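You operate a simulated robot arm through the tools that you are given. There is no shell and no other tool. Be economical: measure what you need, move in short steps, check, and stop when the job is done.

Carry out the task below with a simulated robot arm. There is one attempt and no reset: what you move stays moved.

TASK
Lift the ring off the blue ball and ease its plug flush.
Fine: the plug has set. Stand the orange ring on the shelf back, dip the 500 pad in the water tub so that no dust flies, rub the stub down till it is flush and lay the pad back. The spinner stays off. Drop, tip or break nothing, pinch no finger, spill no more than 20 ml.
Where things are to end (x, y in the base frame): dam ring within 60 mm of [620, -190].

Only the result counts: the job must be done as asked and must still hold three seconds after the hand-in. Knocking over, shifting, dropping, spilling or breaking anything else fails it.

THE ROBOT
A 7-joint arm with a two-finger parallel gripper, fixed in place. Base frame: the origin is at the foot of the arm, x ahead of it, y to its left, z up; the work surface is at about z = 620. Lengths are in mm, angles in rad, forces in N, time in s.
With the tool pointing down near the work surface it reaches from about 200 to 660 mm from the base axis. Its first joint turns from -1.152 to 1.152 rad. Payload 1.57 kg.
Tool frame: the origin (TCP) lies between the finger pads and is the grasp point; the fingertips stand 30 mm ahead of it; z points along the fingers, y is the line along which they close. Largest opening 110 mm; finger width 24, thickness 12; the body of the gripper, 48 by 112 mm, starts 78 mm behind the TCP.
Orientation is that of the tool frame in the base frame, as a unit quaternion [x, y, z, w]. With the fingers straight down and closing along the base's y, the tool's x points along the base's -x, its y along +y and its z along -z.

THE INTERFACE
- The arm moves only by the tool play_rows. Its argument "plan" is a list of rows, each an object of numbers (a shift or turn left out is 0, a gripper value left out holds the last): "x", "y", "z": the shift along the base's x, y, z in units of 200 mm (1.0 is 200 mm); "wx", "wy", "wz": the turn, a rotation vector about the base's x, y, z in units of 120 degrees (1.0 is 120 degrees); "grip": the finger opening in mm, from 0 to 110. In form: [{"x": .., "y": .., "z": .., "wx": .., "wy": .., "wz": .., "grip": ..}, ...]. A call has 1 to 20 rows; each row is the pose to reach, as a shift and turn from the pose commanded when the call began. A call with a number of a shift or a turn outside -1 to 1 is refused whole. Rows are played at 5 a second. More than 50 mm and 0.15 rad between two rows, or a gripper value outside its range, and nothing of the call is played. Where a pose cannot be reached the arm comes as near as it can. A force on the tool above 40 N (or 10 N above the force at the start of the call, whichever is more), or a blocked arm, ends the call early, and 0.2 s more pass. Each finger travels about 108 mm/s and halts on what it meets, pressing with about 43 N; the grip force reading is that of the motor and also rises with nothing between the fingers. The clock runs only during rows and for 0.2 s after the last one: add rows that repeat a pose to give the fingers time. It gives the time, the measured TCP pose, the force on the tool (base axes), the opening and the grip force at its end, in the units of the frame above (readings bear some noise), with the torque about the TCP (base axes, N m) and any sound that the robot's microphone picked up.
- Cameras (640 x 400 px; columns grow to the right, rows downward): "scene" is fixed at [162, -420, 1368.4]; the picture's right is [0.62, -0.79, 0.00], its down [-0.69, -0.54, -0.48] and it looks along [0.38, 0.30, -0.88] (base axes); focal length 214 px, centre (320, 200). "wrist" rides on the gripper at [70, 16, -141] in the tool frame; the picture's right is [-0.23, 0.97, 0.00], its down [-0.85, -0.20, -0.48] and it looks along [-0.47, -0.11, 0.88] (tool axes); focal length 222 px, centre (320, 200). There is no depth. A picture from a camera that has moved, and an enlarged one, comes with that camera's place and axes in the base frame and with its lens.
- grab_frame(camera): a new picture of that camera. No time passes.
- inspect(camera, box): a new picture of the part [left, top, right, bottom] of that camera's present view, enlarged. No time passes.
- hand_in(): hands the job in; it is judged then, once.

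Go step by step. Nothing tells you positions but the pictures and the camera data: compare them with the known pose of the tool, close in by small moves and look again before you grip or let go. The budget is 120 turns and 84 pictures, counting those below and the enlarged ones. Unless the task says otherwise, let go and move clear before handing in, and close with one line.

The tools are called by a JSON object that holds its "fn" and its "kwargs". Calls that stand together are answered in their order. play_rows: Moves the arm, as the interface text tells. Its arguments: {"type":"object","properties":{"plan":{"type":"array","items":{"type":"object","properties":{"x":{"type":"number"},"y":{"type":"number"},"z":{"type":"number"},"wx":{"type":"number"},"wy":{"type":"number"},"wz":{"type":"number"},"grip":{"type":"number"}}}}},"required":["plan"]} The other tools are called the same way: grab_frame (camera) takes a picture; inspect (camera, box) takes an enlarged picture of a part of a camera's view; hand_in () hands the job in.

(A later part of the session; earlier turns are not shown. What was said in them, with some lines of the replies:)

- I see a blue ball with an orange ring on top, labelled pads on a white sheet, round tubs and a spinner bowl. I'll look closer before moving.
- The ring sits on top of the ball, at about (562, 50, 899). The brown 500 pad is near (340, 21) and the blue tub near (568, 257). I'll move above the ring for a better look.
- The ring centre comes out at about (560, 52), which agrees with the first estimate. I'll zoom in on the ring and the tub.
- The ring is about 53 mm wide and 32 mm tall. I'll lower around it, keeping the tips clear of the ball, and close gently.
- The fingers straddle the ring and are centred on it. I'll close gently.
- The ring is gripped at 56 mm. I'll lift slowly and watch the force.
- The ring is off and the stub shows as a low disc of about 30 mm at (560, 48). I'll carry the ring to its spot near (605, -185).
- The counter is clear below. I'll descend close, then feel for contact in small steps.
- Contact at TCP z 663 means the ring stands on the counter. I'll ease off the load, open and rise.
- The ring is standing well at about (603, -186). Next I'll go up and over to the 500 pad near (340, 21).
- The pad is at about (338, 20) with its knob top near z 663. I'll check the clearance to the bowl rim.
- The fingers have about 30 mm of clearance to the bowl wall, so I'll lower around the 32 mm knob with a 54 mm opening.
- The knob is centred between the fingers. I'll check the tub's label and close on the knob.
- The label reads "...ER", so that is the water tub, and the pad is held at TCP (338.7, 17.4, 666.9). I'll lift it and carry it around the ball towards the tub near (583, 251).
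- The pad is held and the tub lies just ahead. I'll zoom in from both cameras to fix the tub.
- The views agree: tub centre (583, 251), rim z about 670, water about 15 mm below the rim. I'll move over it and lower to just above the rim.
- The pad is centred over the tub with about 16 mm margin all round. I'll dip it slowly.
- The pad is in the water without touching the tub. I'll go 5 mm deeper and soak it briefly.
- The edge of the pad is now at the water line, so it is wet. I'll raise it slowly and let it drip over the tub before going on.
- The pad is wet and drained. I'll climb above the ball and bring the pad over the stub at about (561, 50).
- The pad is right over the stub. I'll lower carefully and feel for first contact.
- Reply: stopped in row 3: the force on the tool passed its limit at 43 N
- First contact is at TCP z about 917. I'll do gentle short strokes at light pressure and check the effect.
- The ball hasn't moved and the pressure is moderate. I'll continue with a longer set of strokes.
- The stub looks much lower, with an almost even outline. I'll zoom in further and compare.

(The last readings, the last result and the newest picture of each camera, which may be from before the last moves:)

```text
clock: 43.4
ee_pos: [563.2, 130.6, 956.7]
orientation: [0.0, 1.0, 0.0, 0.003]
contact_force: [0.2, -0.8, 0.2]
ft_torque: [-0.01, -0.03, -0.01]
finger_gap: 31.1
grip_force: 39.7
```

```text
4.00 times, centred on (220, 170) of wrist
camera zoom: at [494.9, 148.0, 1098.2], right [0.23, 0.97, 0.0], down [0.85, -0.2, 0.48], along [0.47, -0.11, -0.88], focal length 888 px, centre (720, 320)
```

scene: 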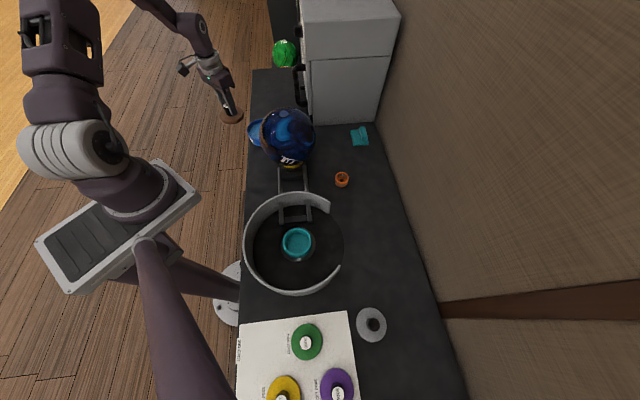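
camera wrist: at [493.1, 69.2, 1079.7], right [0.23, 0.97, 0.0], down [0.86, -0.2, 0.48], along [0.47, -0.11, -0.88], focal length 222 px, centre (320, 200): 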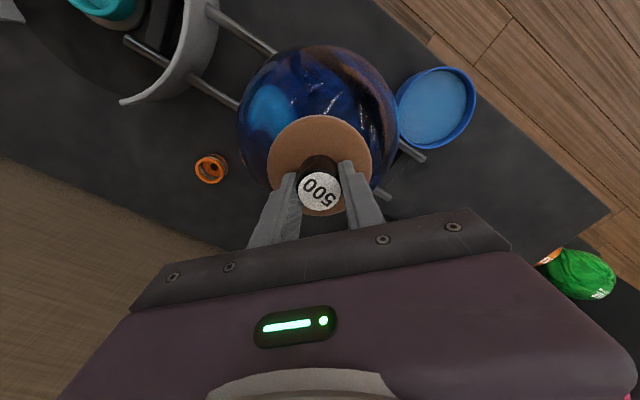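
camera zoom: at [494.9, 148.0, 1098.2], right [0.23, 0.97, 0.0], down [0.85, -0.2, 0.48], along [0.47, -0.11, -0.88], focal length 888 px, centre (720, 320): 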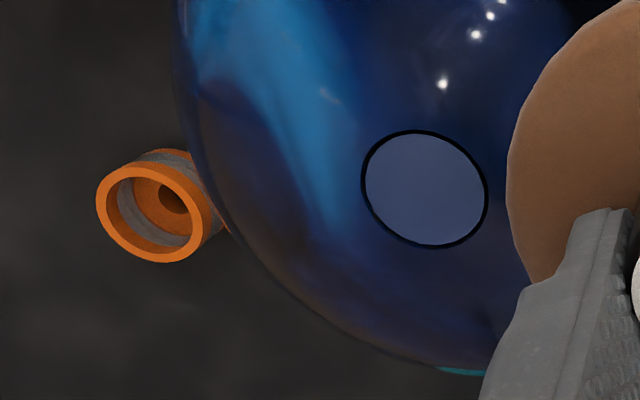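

The outline is nearly even all round. I'll repeat an earlier view exactly for a direct comparison.

{"fn": "inspect", "kwargs": {"camera": "scene", "box": [220, 90, 300, 140]}}

{"fn": "inspect", "kwargs": {"camera": "wrist", "box": [224, 148, 272, 188]}}

```text
8.00 times, centred on (260, 115) of scene
camera zoom: at [162.1, -420.0, 1368.4], right [0.62, -0.79, 0.0], down [-0.69, -0.54, -0.48], along [0.38, 0.3, -0.88], focal length 1716 px, centre (800, 880)
```

zoom: 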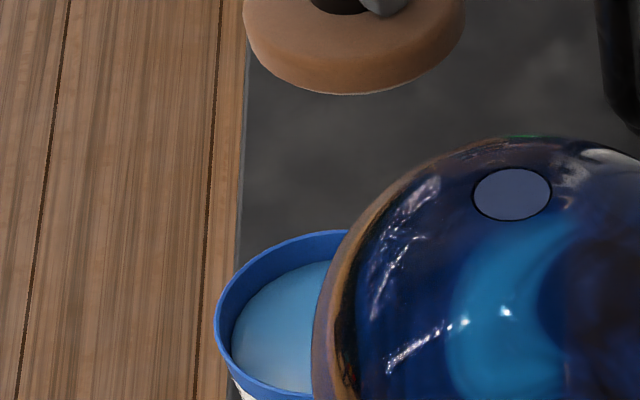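

```text
10.00 times, centred on (248, 168) of wrist
camera zoom: at [494.9, 148.0, 1098.2], right [0.23, 0.97, 0.0], down [0.85, -0.2, 0.48], along [0.47, -0.11, -0.88], focal length 2221 px, centre (1040, 520)
```

zoom: 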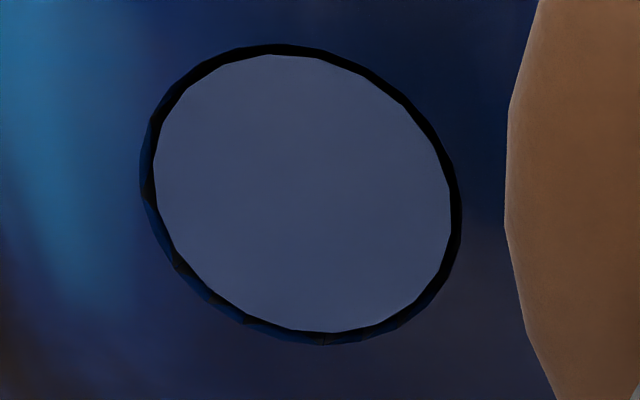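

By eye it's close to flush. To be sure, I'll go back to the same height and see whether more strokes still reduce the contact force.

{"fn": "play_rows", "kwargs": {"plan": [{"y": -0.2}, {"y": -0.4}, {"y": -0.4, "z": -0.1}, {"y": -0.4, "z": -0.16}, {"y": -0.4, "z": -0.19}, {"y": -0.4, "z": -0.2}, {"y": -0.4, "z": -0.2}, {"y": -0.4, "z": -0.2}]}}

```text
clock: 45.2
ee_pos: [562.7, 50.6, 917.7]
orientation: [0.0, 1.0, 0.0, 0.003]
contact_force: [0.4, -1.0, -0.9]
ft_torque: [-0.03, -0.02, 0.0]
finger_gap: 31.1
grip_force: 40.2
```

There is no contact at that height any more, so material has come off. I'll step down in half-millimetre steps.

{"fn": "play_rows", "kwargs": {"plan": [{"z": -0.0025}, {"z": -0.005}, {"z": -0.005}]}}

{"fn": "play_rows", "kwargs": {"plan": [{"z": -0.0025}, {"z": -0.0025}]}}

```text
clock: 46.0
ee_pos: [563.8, 53.0, 916.9]
orientation: [0.0, 1.0, 0.0, 0.004]
contact_force: [-1.8, -0.8, 20.9]
ft_torque: [-0.13, 0.2, 0.02]
finger_gap: 31.3
grip_force: 40.0
```

```text
clock: 46.6
ee_pos: [562.8, 51.5, 916.3]
orientation: [-0.001, 1.0, 0.001, 0.004]
contact_force: [-4.8, 0.5, 38.5]
ft_torque: [-0.08, 0.39, -0.02]
finger_gap: 31.2
grip_force: 40.1
```

The contact is stiff, so I'll back off to about 15–20 N and rub again while watching the force.

{"fn": "play_rows", "kwargs": {"plan": [{"z": 0.003}, {"x": 0.04, "z": 0.003}, {"x": 0.08, "z": 0.003}, {"x": 0.04, "z": 0.003}, {"x": 0.0, "z": 0.003}, {"x": -0.04, "z": 0.003}, {"x": -0.08, "z": 0.003}, {"x": -0.04, "z": 0.003}, {"x": 0, "z": 0.003}, {"x": 0, "z": 0.003}]}}

{"fn": "play_rows", "kwargs": {"plan": [{"x": 0.04}, {"x": 0.08}, {"x": 0.04}, {"x": 0.0}, {"x": -0.04}, {"x": -0.08}, {"x": -0.04}, {"x": 0}, {"x": 0}]}}

```text
clock: 47.1
ee_pos: [565.1, 51.6, 916.0]
orientation: [0.0, 1.0, 0.0, 0.002]
contact_force: [0.6, 0.9, 8.8]
ft_torque: [-0.05, 0.03, 0.0]
finger_gap: 31.1
grip_force: 39.6
stopped in row 2: the force on the tool passed its limit at 53 N (the readings are from after the stop); the commanded pose is now the measured one
```

```text
clock: 48.7
ee_pos: [552.4, 52.8, 916.6]
orientation: [-0.001, 1.0, 0.001, 0.0]
contact_force: [0.9, -0.4, 7.3]
ft_torque: [-0.12, -0.18, -0.02]
finger_gap: 31.1
grip_force: 40.4
stopped in row 7: the force on the tool passed its limit at 47 N (the readings are from after the stop); the commanded pose is now the measured one
```

The friction spikes ended those strokes early. I'll lift off and check the stub and the ball.

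{"fn": "play_rows", "kwargs": {"plan": [{"z": 0.04}, {"z": 0.15}, {"z": 0.2, "y": 0.2}, {"z": 0.2, "y": 0.4}, {"z": 0.2, "y": 0.4}]}}

{"fn": "inspect", "kwargs": {"camera": "wrist", "box": [224, 138, 272, 178]}}

{"fn": "inspect", "kwargs": {"camera": "scene", "box": [240, 90, 336, 170]}}

{"fn": "inspect", "kwargs": {"camera": "scene", "box": [272, 106, 296, 121]}}

```text
clock: 49.9
ee_pos: [552.6, 135.3, 958.0]
orientation: [0.0, 1.0, 0.0, -0.002]
contact_force: [0.0, -0.4, -0.1]
ft_torque: [-0.03, 0.02, -0.03]
finger_gap: 30.9
grip_force: 39.7
```

```text
10.00 times, centred on (248, 158) of wrist
camera zoom: at [484.1, 152.4, 1100.8], right [0.23, 0.97, 0.0], down [0.86, -0.2, 0.48], along [0.46, -0.11, -0.88], focal length 2221 px, centre (1040, 620)
```

zoom: 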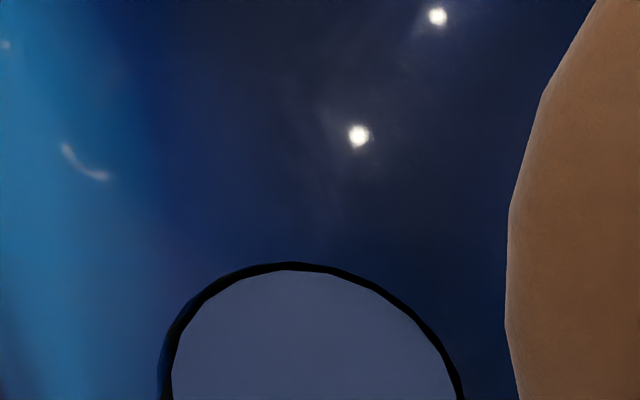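

```text
5.00 times, centred on (288, 130) of scene
camera zoom: at [162.1, -420.0, 1368.4], right [0.62, -0.79, 0.0], down [-0.69, -0.54, -0.48], along [0.38, 0.3, -0.88], focal length 1072 px, centre (480, 550)
```

zoom: 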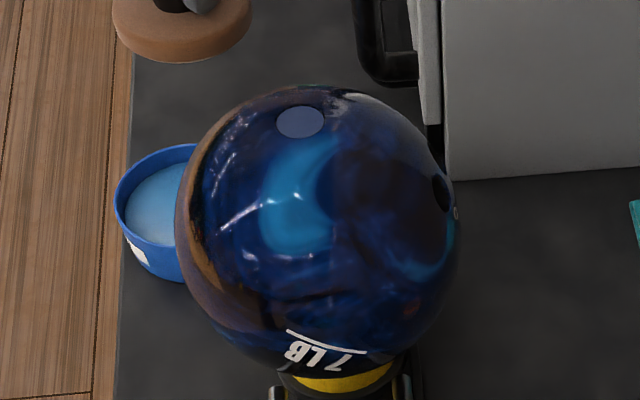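

```text
16.00 times, centred on (284, 114) of scene
camera zoom: at [162.1, -420.0, 1368.4], right [0.62, -0.79, 0.0], down [-0.69, -0.54, -0.48], along [0.38, 0.3, -0.88], focal length 3432 px, centre (896, 1584)
```

zoom: 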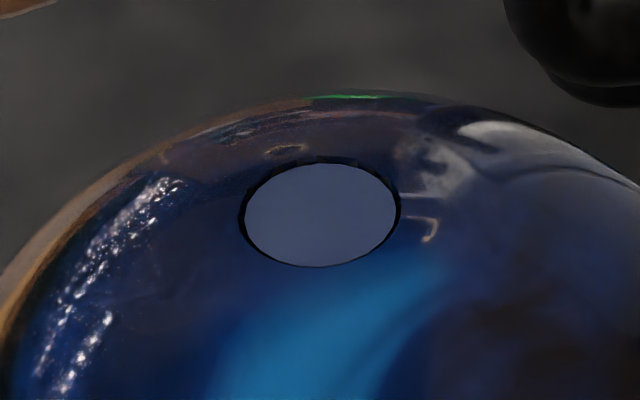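

The ball hasn't moved and the stub's top sits slightly lower than before. I'll take another look from the wrist side.

{"fn": "inspect", "kwargs": {"camera": "wrist", "box": [224, 156, 272, 196]}}

```text
10.00 times, centred on (248, 176) of wrist
camera zoom: at [484.1, 152.4, 1100.8], right [0.23, 0.97, 0.0], down [0.86, -0.2, 0.48], along [0.46, -0.11, -0.88], focal length 2221 px, centre (1040, 440)
```

zoom: 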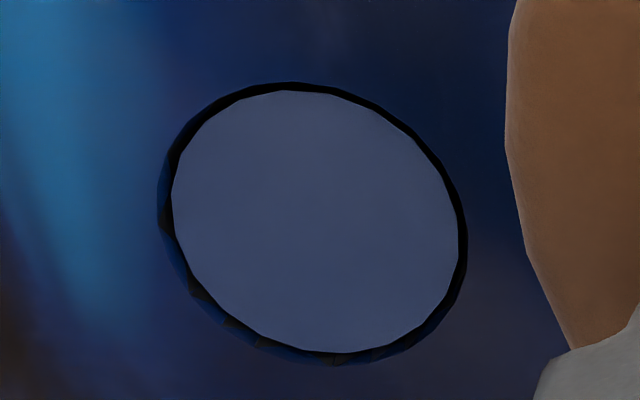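

By these views the top is at or very near the ball surface. I'll do a last light probe and a short rub at low force; if the height stops changing, the stub is flush.

{"fn": "play_rows", "kwargs": {"plan": [{"x": 0.045, "y": -0.2}, {"x": 0.045, "y": -0.41}, {"x": 0.045, "y": -0.41, "z": -0.1}, {"x": 0.045, "y": -0.41, "z": -0.16}, {"x": 0.045, "y": -0.41, "z": -0.19}, {"x": 0.045, "y": -0.41, "z": -0.196}, {"x": 0.045, "y": -0.41, "z": -0.196}, {"x": 0.045, "y": -0.41, "z": -0.196}]}}

{"fn": "play_rows", "kwargs": {"plan": [{"z": -0.0025}, {"z": -0.0025}]}}

```text
clock: 51.7
ee_pos: [560.7, 51.8, 919.4]
orientation: [-0.001, 1.0, 0.001, -0.002]
contact_force: [0.2, -0.2, -0.9]
ft_torque: [0.0, -0.01, 0.05]
finger_gap: 31.3
grip_force: 40.2
```

```text
clock: 52.3
ee_pos: [560.7, 51.8, 916.8]
orientation: [-0.001, 1.0, 0.0, -0.002]
contact_force: [0.3, -0.6, -0.6]
ft_torque: [0.01, 0.0, 0.0]
finger_gap: 31.1
grip_force: 39.9
```

{"fn": "play_rows", "kwargs": {"plan": [{"z": -0.0025}, {"z": -0.0025}]}}

{"fn": "play_rows", "kwargs": {"plan": [{"z": -0.0025}, {"z": -0.0025}]}}

{"fn": "play_rows", "kwargs": {"plan": [{"z": -0.0025}, {"z": -0.0025}]}}

```text
clock: 52.9
ee_pos: [561.5, 50.7, 917.3]
orientation: [-0.001, 1.0, 0.001, -0.002]
contact_force: [-2.3, 1.9, 7.6]
ft_torque: [-0.03, 0.0, -0.02]
finger_gap: 31.2
grip_force: 40.1
```

```text
clock: 53.5
ee_pos: [561.0, 51.0, 917.2]
orientation: [-0.001, 1.0, 0.001, -0.001]
contact_force: [-6.9, -0.6, 25.0]
ft_torque: [-0.07, 0.15, 0.01]
finger_gap: 31.1
grip_force: 39.8
```

```text
clock: 54.1
ee_pos: [560.6, 50.6, 917.0]
orientation: [-0.002, 1.0, 0.001, -0.001]
contact_force: [-6.6, 3.1, 33.8]
ft_torque: [-0.03, 0.15, 0.0]
finger_gap: 31.0
grip_force: 39.9
```

Contact is at about 917 again. I'll back off to a light load and make slow, short strokes to see whether it still wears.

{"fn": "play_rows", "kwargs": {"plan": [{"z": 0.005}, {"z": 0.005}]}}

{"fn": "play_rows", "kwargs": {"plan": [{"x": 0.02}, {"x": 0.04}, {"x": 0.06}, {"x": 0.04}, {"x": 0.02}, {"x": 0.0}, {"x": -0.02}, {"x": -0.04}, {"x": -0.06}, {"x": -0.04}, {"x": -0.02}, {"x": 0}, {"x": 0}]}}

{"fn": "play_rows", "kwargs": {"plan": [{"y": 0.02}, {"y": 0.04}, {"y": 0.06}, {"y": 0.04}, {"y": 0.02}, {"y": 0.0}, {"y": -0.02}, {"y": -0.04}, {"y": -0.06}, {"y": -0.04}, {"y": -0.02}, {"y": 0}, {"y": 0}]}}

```text
clock: 54.7
ee_pos: [562.1, 50.0, 917.3]
orientation: [-0.001, 1.0, 0.002, -0.001]
contact_force: [-1.8, 6.5, 23.9]
ft_torque: [0.13, -0.05, 0.01]
finger_gap: 31.0
grip_force: 40.3
```

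```text
clock: 56.9
ee_pos: [550.7, 51.2, 917.8]
orientation: [-0.001, 1.0, 0.001, -0.004]
contact_force: [-1.5, -0.9, 9.5]
ft_torque: [-0.13, -0.13, 0.0]
finger_gap: 31.1
grip_force: 40.2
stopped in row 11: the force on the tool passed its limit at 44 N (the readings are from after the stop); the commanded pose is now the measured one
```

```text
clock: 58.7
ee_pos: [551.2, 46.1, 917.8]
orientation: [0.0, 1.0, 0.001, -0.003]
contact_force: [0.6, 0.9, 4.8]
ft_torque: [0.0, -0.11, 0.02]
finger_gap: 31.2
grip_force: 40.6
stopped in row 8: the force on the tool passed its limit at 42 N (the readings are from after the stop); the commanded pose is now the measured one
```

The force no longer falls with rubbing, which fits the pad resting on the ball itself. I'll lift off and compare the views.

{"fn": "play_rows", "kwargs": {"plan": [{"z": 0.04}, {"z": 0.15}, {"x": 0.03, "z": 0.2, "y": 0.2}, {"x": 0.058, "z": 0.2, "y": 0.42}, {"x": 0.058, "z": 0.2, "y": 0.42}]}}

{"fn": "inspect", "kwargs": {"camera": "wrist", "box": [224, 148, 272, 188]}}

{"fn": "inspect", "kwargs": {"camera": "scene", "box": [272, 106, 296, 121]}}

```text
clock: 59.9
ee_pos: [563.0, 129.7, 957.8]
orientation: [-0.001, 1.0, 0.003, -0.004]
contact_force: [0.0, -0.3, -0.1]
ft_torque: [-0.01, 0.04, 0.0]
finger_gap: 31.2
grip_force: 40.2
```

```text
10.00 times, centred on (248, 168) of wrist
camera zoom: at [496.3, 145.5, 1101.1], right [0.23, 0.97, 0.0], down [0.86, -0.2, 0.47], along [0.46, -0.11, -0.88], focal length 2221 px, centre (1040, 520)
```

zoom: 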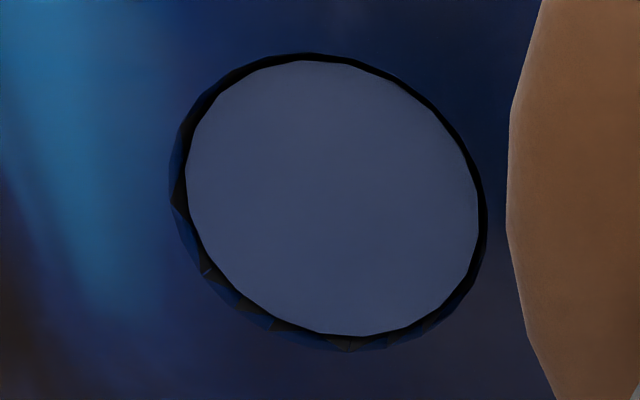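

```text
16.00 times, centred on (284, 114) of scene
camera zoom: at [162.1, -420.0, 1368.4], right [0.62, -0.79, 0.0], down [-0.69, -0.54, -0.48], along [0.38, 0.3, -0.88], focal length 3432 px, centre (896, 1584)
```

zoom: 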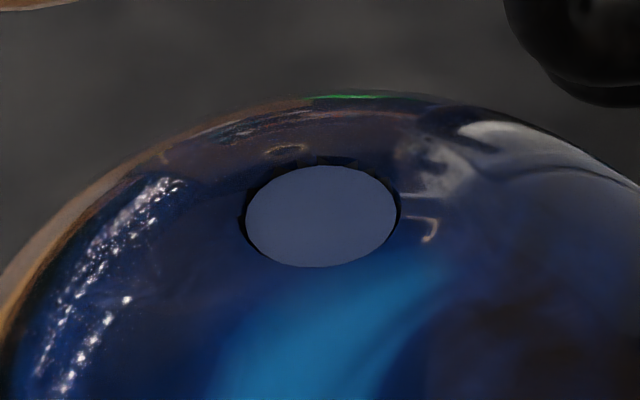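

From both sides the stub's top no longer stands above the hole rim, and the pad now bears on the ball, so more rubbing would only cut too deep. I'll take the pad back to its spot at (339, 17).

{"fn": "play_rows", "kwargs": {"plan": [{"x": -0.2, "y": -0.1}, {"x": -0.4, "y": -0.2}, {"x": -0.6, "y": -0.3}, {"x": -0.8, "y": -0.45}, {"x": -1.0, "y": -0.56}, {"x": -1.0, "y": -0.56}]}}

{"fn": "play_rows", "kwargs": {"plan": [{"x": -0.12, "z": -0.1}, {"x": -0.12, "z": -0.3}, {"x": -0.12, "z": -0.5}, {"x": -0.12, "z": -0.7}, {"x": -0.12, "z": -0.9}, {"x": -0.12, "z": -1.0}, {"x": -0.12, "z": -1.0}]}}

{"fn": "grab_frame", "kwargs": {"camera": "wrist"}}

{"fn": "inspect", "kwargs": {"camera": "scene", "box": [216, 155, 312, 215]}}

```text
clock: 61.3
ee_pos: [362.8, 18.2, 958.3]
orientation: [0.0, 1.0, 0.001, -0.005]
contact_force: [-0.9, -0.1, 0.0]
ft_torque: [0.01, 0.01, 0.0]
finger_gap: 31.4
grip_force: 39.3
```

```text
clock: 62.9
ee_pos: [341.3, 18.9, 755.9]
orientation: [-0.001, 1.0, 0.002, -0.004]
contact_force: [-0.4, 1.0, -0.2]
ft_torque: [0.0, 0.01, 0.02]
finger_gap: 31.3
grip_force: 39.5
```

```text
32 pictures are left
camera wrist: at [274.3, 35.4, 898.3], right [0.23, 0.97, 0.0], down [0.86, -0.2, 0.47], along [0.46, -0.11, -0.88], focal length 222 px, centre (320, 200)
```

wrist: 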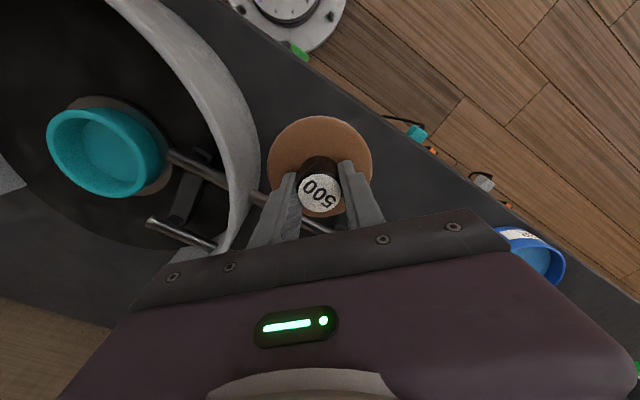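

```text
6.67 times, centred on (264, 185) of scene
camera zoom: at [162.0, -420.0, 1368.4], right [0.62, -0.79, 0.0], down [-0.69, -0.54, -0.48], along [0.38, 0.3, -0.88], focal length 1430 px, centre (693, 300)
```

zoom: 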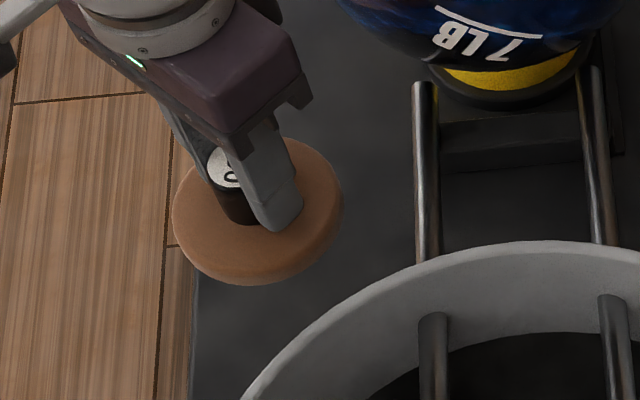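

The pad is above its spot. I'll lower it gently to the counter.

{"fn": "play_rows", "kwargs": {"plan": [{"x": -0.01, "y": -0.005, "z": -0.2}, {"x": -0.01, "y": -0.005, "z": -0.35}, {"x": -0.01, "y": -0.005, "z": -0.42}, {"x": -0.01, "y": -0.005, "z": -0.435}, {"x": -0.01, "y": -0.005, "z": -0.44}, {"x": -0.01, "y": -0.005, "z": -0.44}]}}

{"fn": "play_rows", "kwargs": {"plan": [{"z": -0.005}, {"z": -0.005}]}}

```text
clock: 64.3
ee_pos: [338.3, 17.0, 669.4]
orientation: [0.0, 1.0, 0.001, -0.004]
contact_force: [0.0, 0.3, -0.2]
ft_torque: [-0.01, -0.03, 0.0]
finger_gap: 31.1
grip_force: 39.6
```

```text
clock: 64.9
ee_pos: [338.5, 17.2, 668.1]
orientation: [-0.001, 1.0, 0.001, -0.004]
contact_force: [-0.9, 4.3, 28.7]
ft_torque: [-0.04, -1.05, 0.15]
finger_gap: 31.1
grip_force: 40.2
```

The pad has touched down. I'll ease off a little, open and rise clear.

{"fn": "play_rows", "kwargs": {"plan": [{"z": 0.003}, {"z": 0.003, "grip": 34}, {"z": 0.003, "grip": 44}, {"z": 0.003, "grip": 54}, {"z": 0.003, "grip": 54}]}}

{"fn": "play_rows", "kwargs": {"plan": [{"z": 0.1}, {"z": 0.25}, {"z": 0.45}, {"z": 0.65}, {"z": 0.85}, {"z": 1.0}, {"z": 1.0}]}}

{"fn": "grab_frame", "kwargs": {"camera": "wrist"}}

{"fn": "grab_frame", "kwargs": {"camera": "scene"}}

{"fn": "inspect", "kwargs": {"camera": "scene", "box": [230, 100, 350, 210]}}

```text
clock: 66.1
ee_pos: [338.0, 16.6, 667.7]
orientation: [-0.001, 1.0, 0.001, -0.005]
contact_force: [-0.2, -0.7, -0.4]
ft_torque: [0.02, -0.01, 0.01]
finger_gap: 53.8
grip_force: 0.1
```

```text
clock: 67.7
ee_pos: [336.9, 19.5, 868.7]
orientation: [0.0, 1.0, 0.002, -0.005]
contact_force: [0.4, 0.8, -0.3]
ft_torque: [0.01, -0.02, 0.03]
finger_gap: 54.1
grip_force: 0.0
```

```text
30 pictures are left
camera wrist: at [270.7, 35.7, 1012.3], right [0.23, 0.97, 0.0], down [0.86, -0.2, 0.47], along [0.46, -0.11, -0.88], focal length 222 px, centre (320, 200)
```

wrist: 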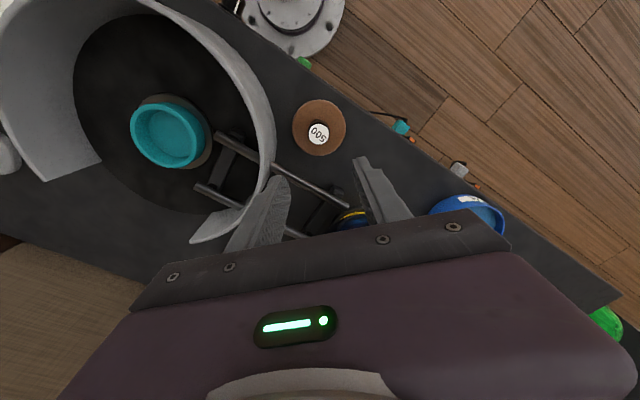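

```text
29 pictures are left
```

scene: 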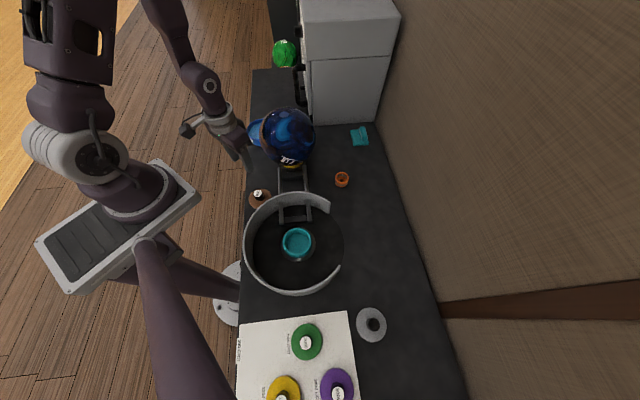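

```text
3.64 times, centred on (290, 155) of scene
camera zoom: at [162.0, -420.0, 1368.4], right [0.62, -0.79, 0.0], down [-0.69, -0.54, -0.48], along [0.38, 0.3, -0.88], focal length 780 px, centre (429, 364)
```

zoom: 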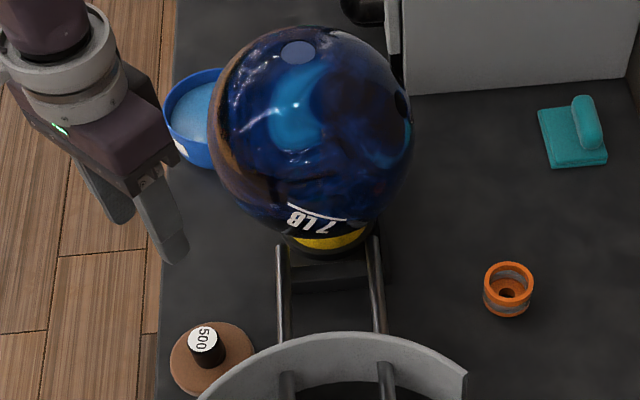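

The ring stands at about (603, -186) and the pad is back on its spot. The ball, tub and spinner are unmoved, and the gripper is clear, so I'm handing in.

{"fn": "hand_in", "kwargs": {}}

```text
The job is handed in.
```

The ring is standing on the shelf back at about (603, -186), and the wetted 500 pad is back where it was. The stub no longer stands proud, but the camera views suggest I rubbed it up to about 1 mm below the hole's rim. The spinner stayed off, and I saw nothing spilled or shifted.
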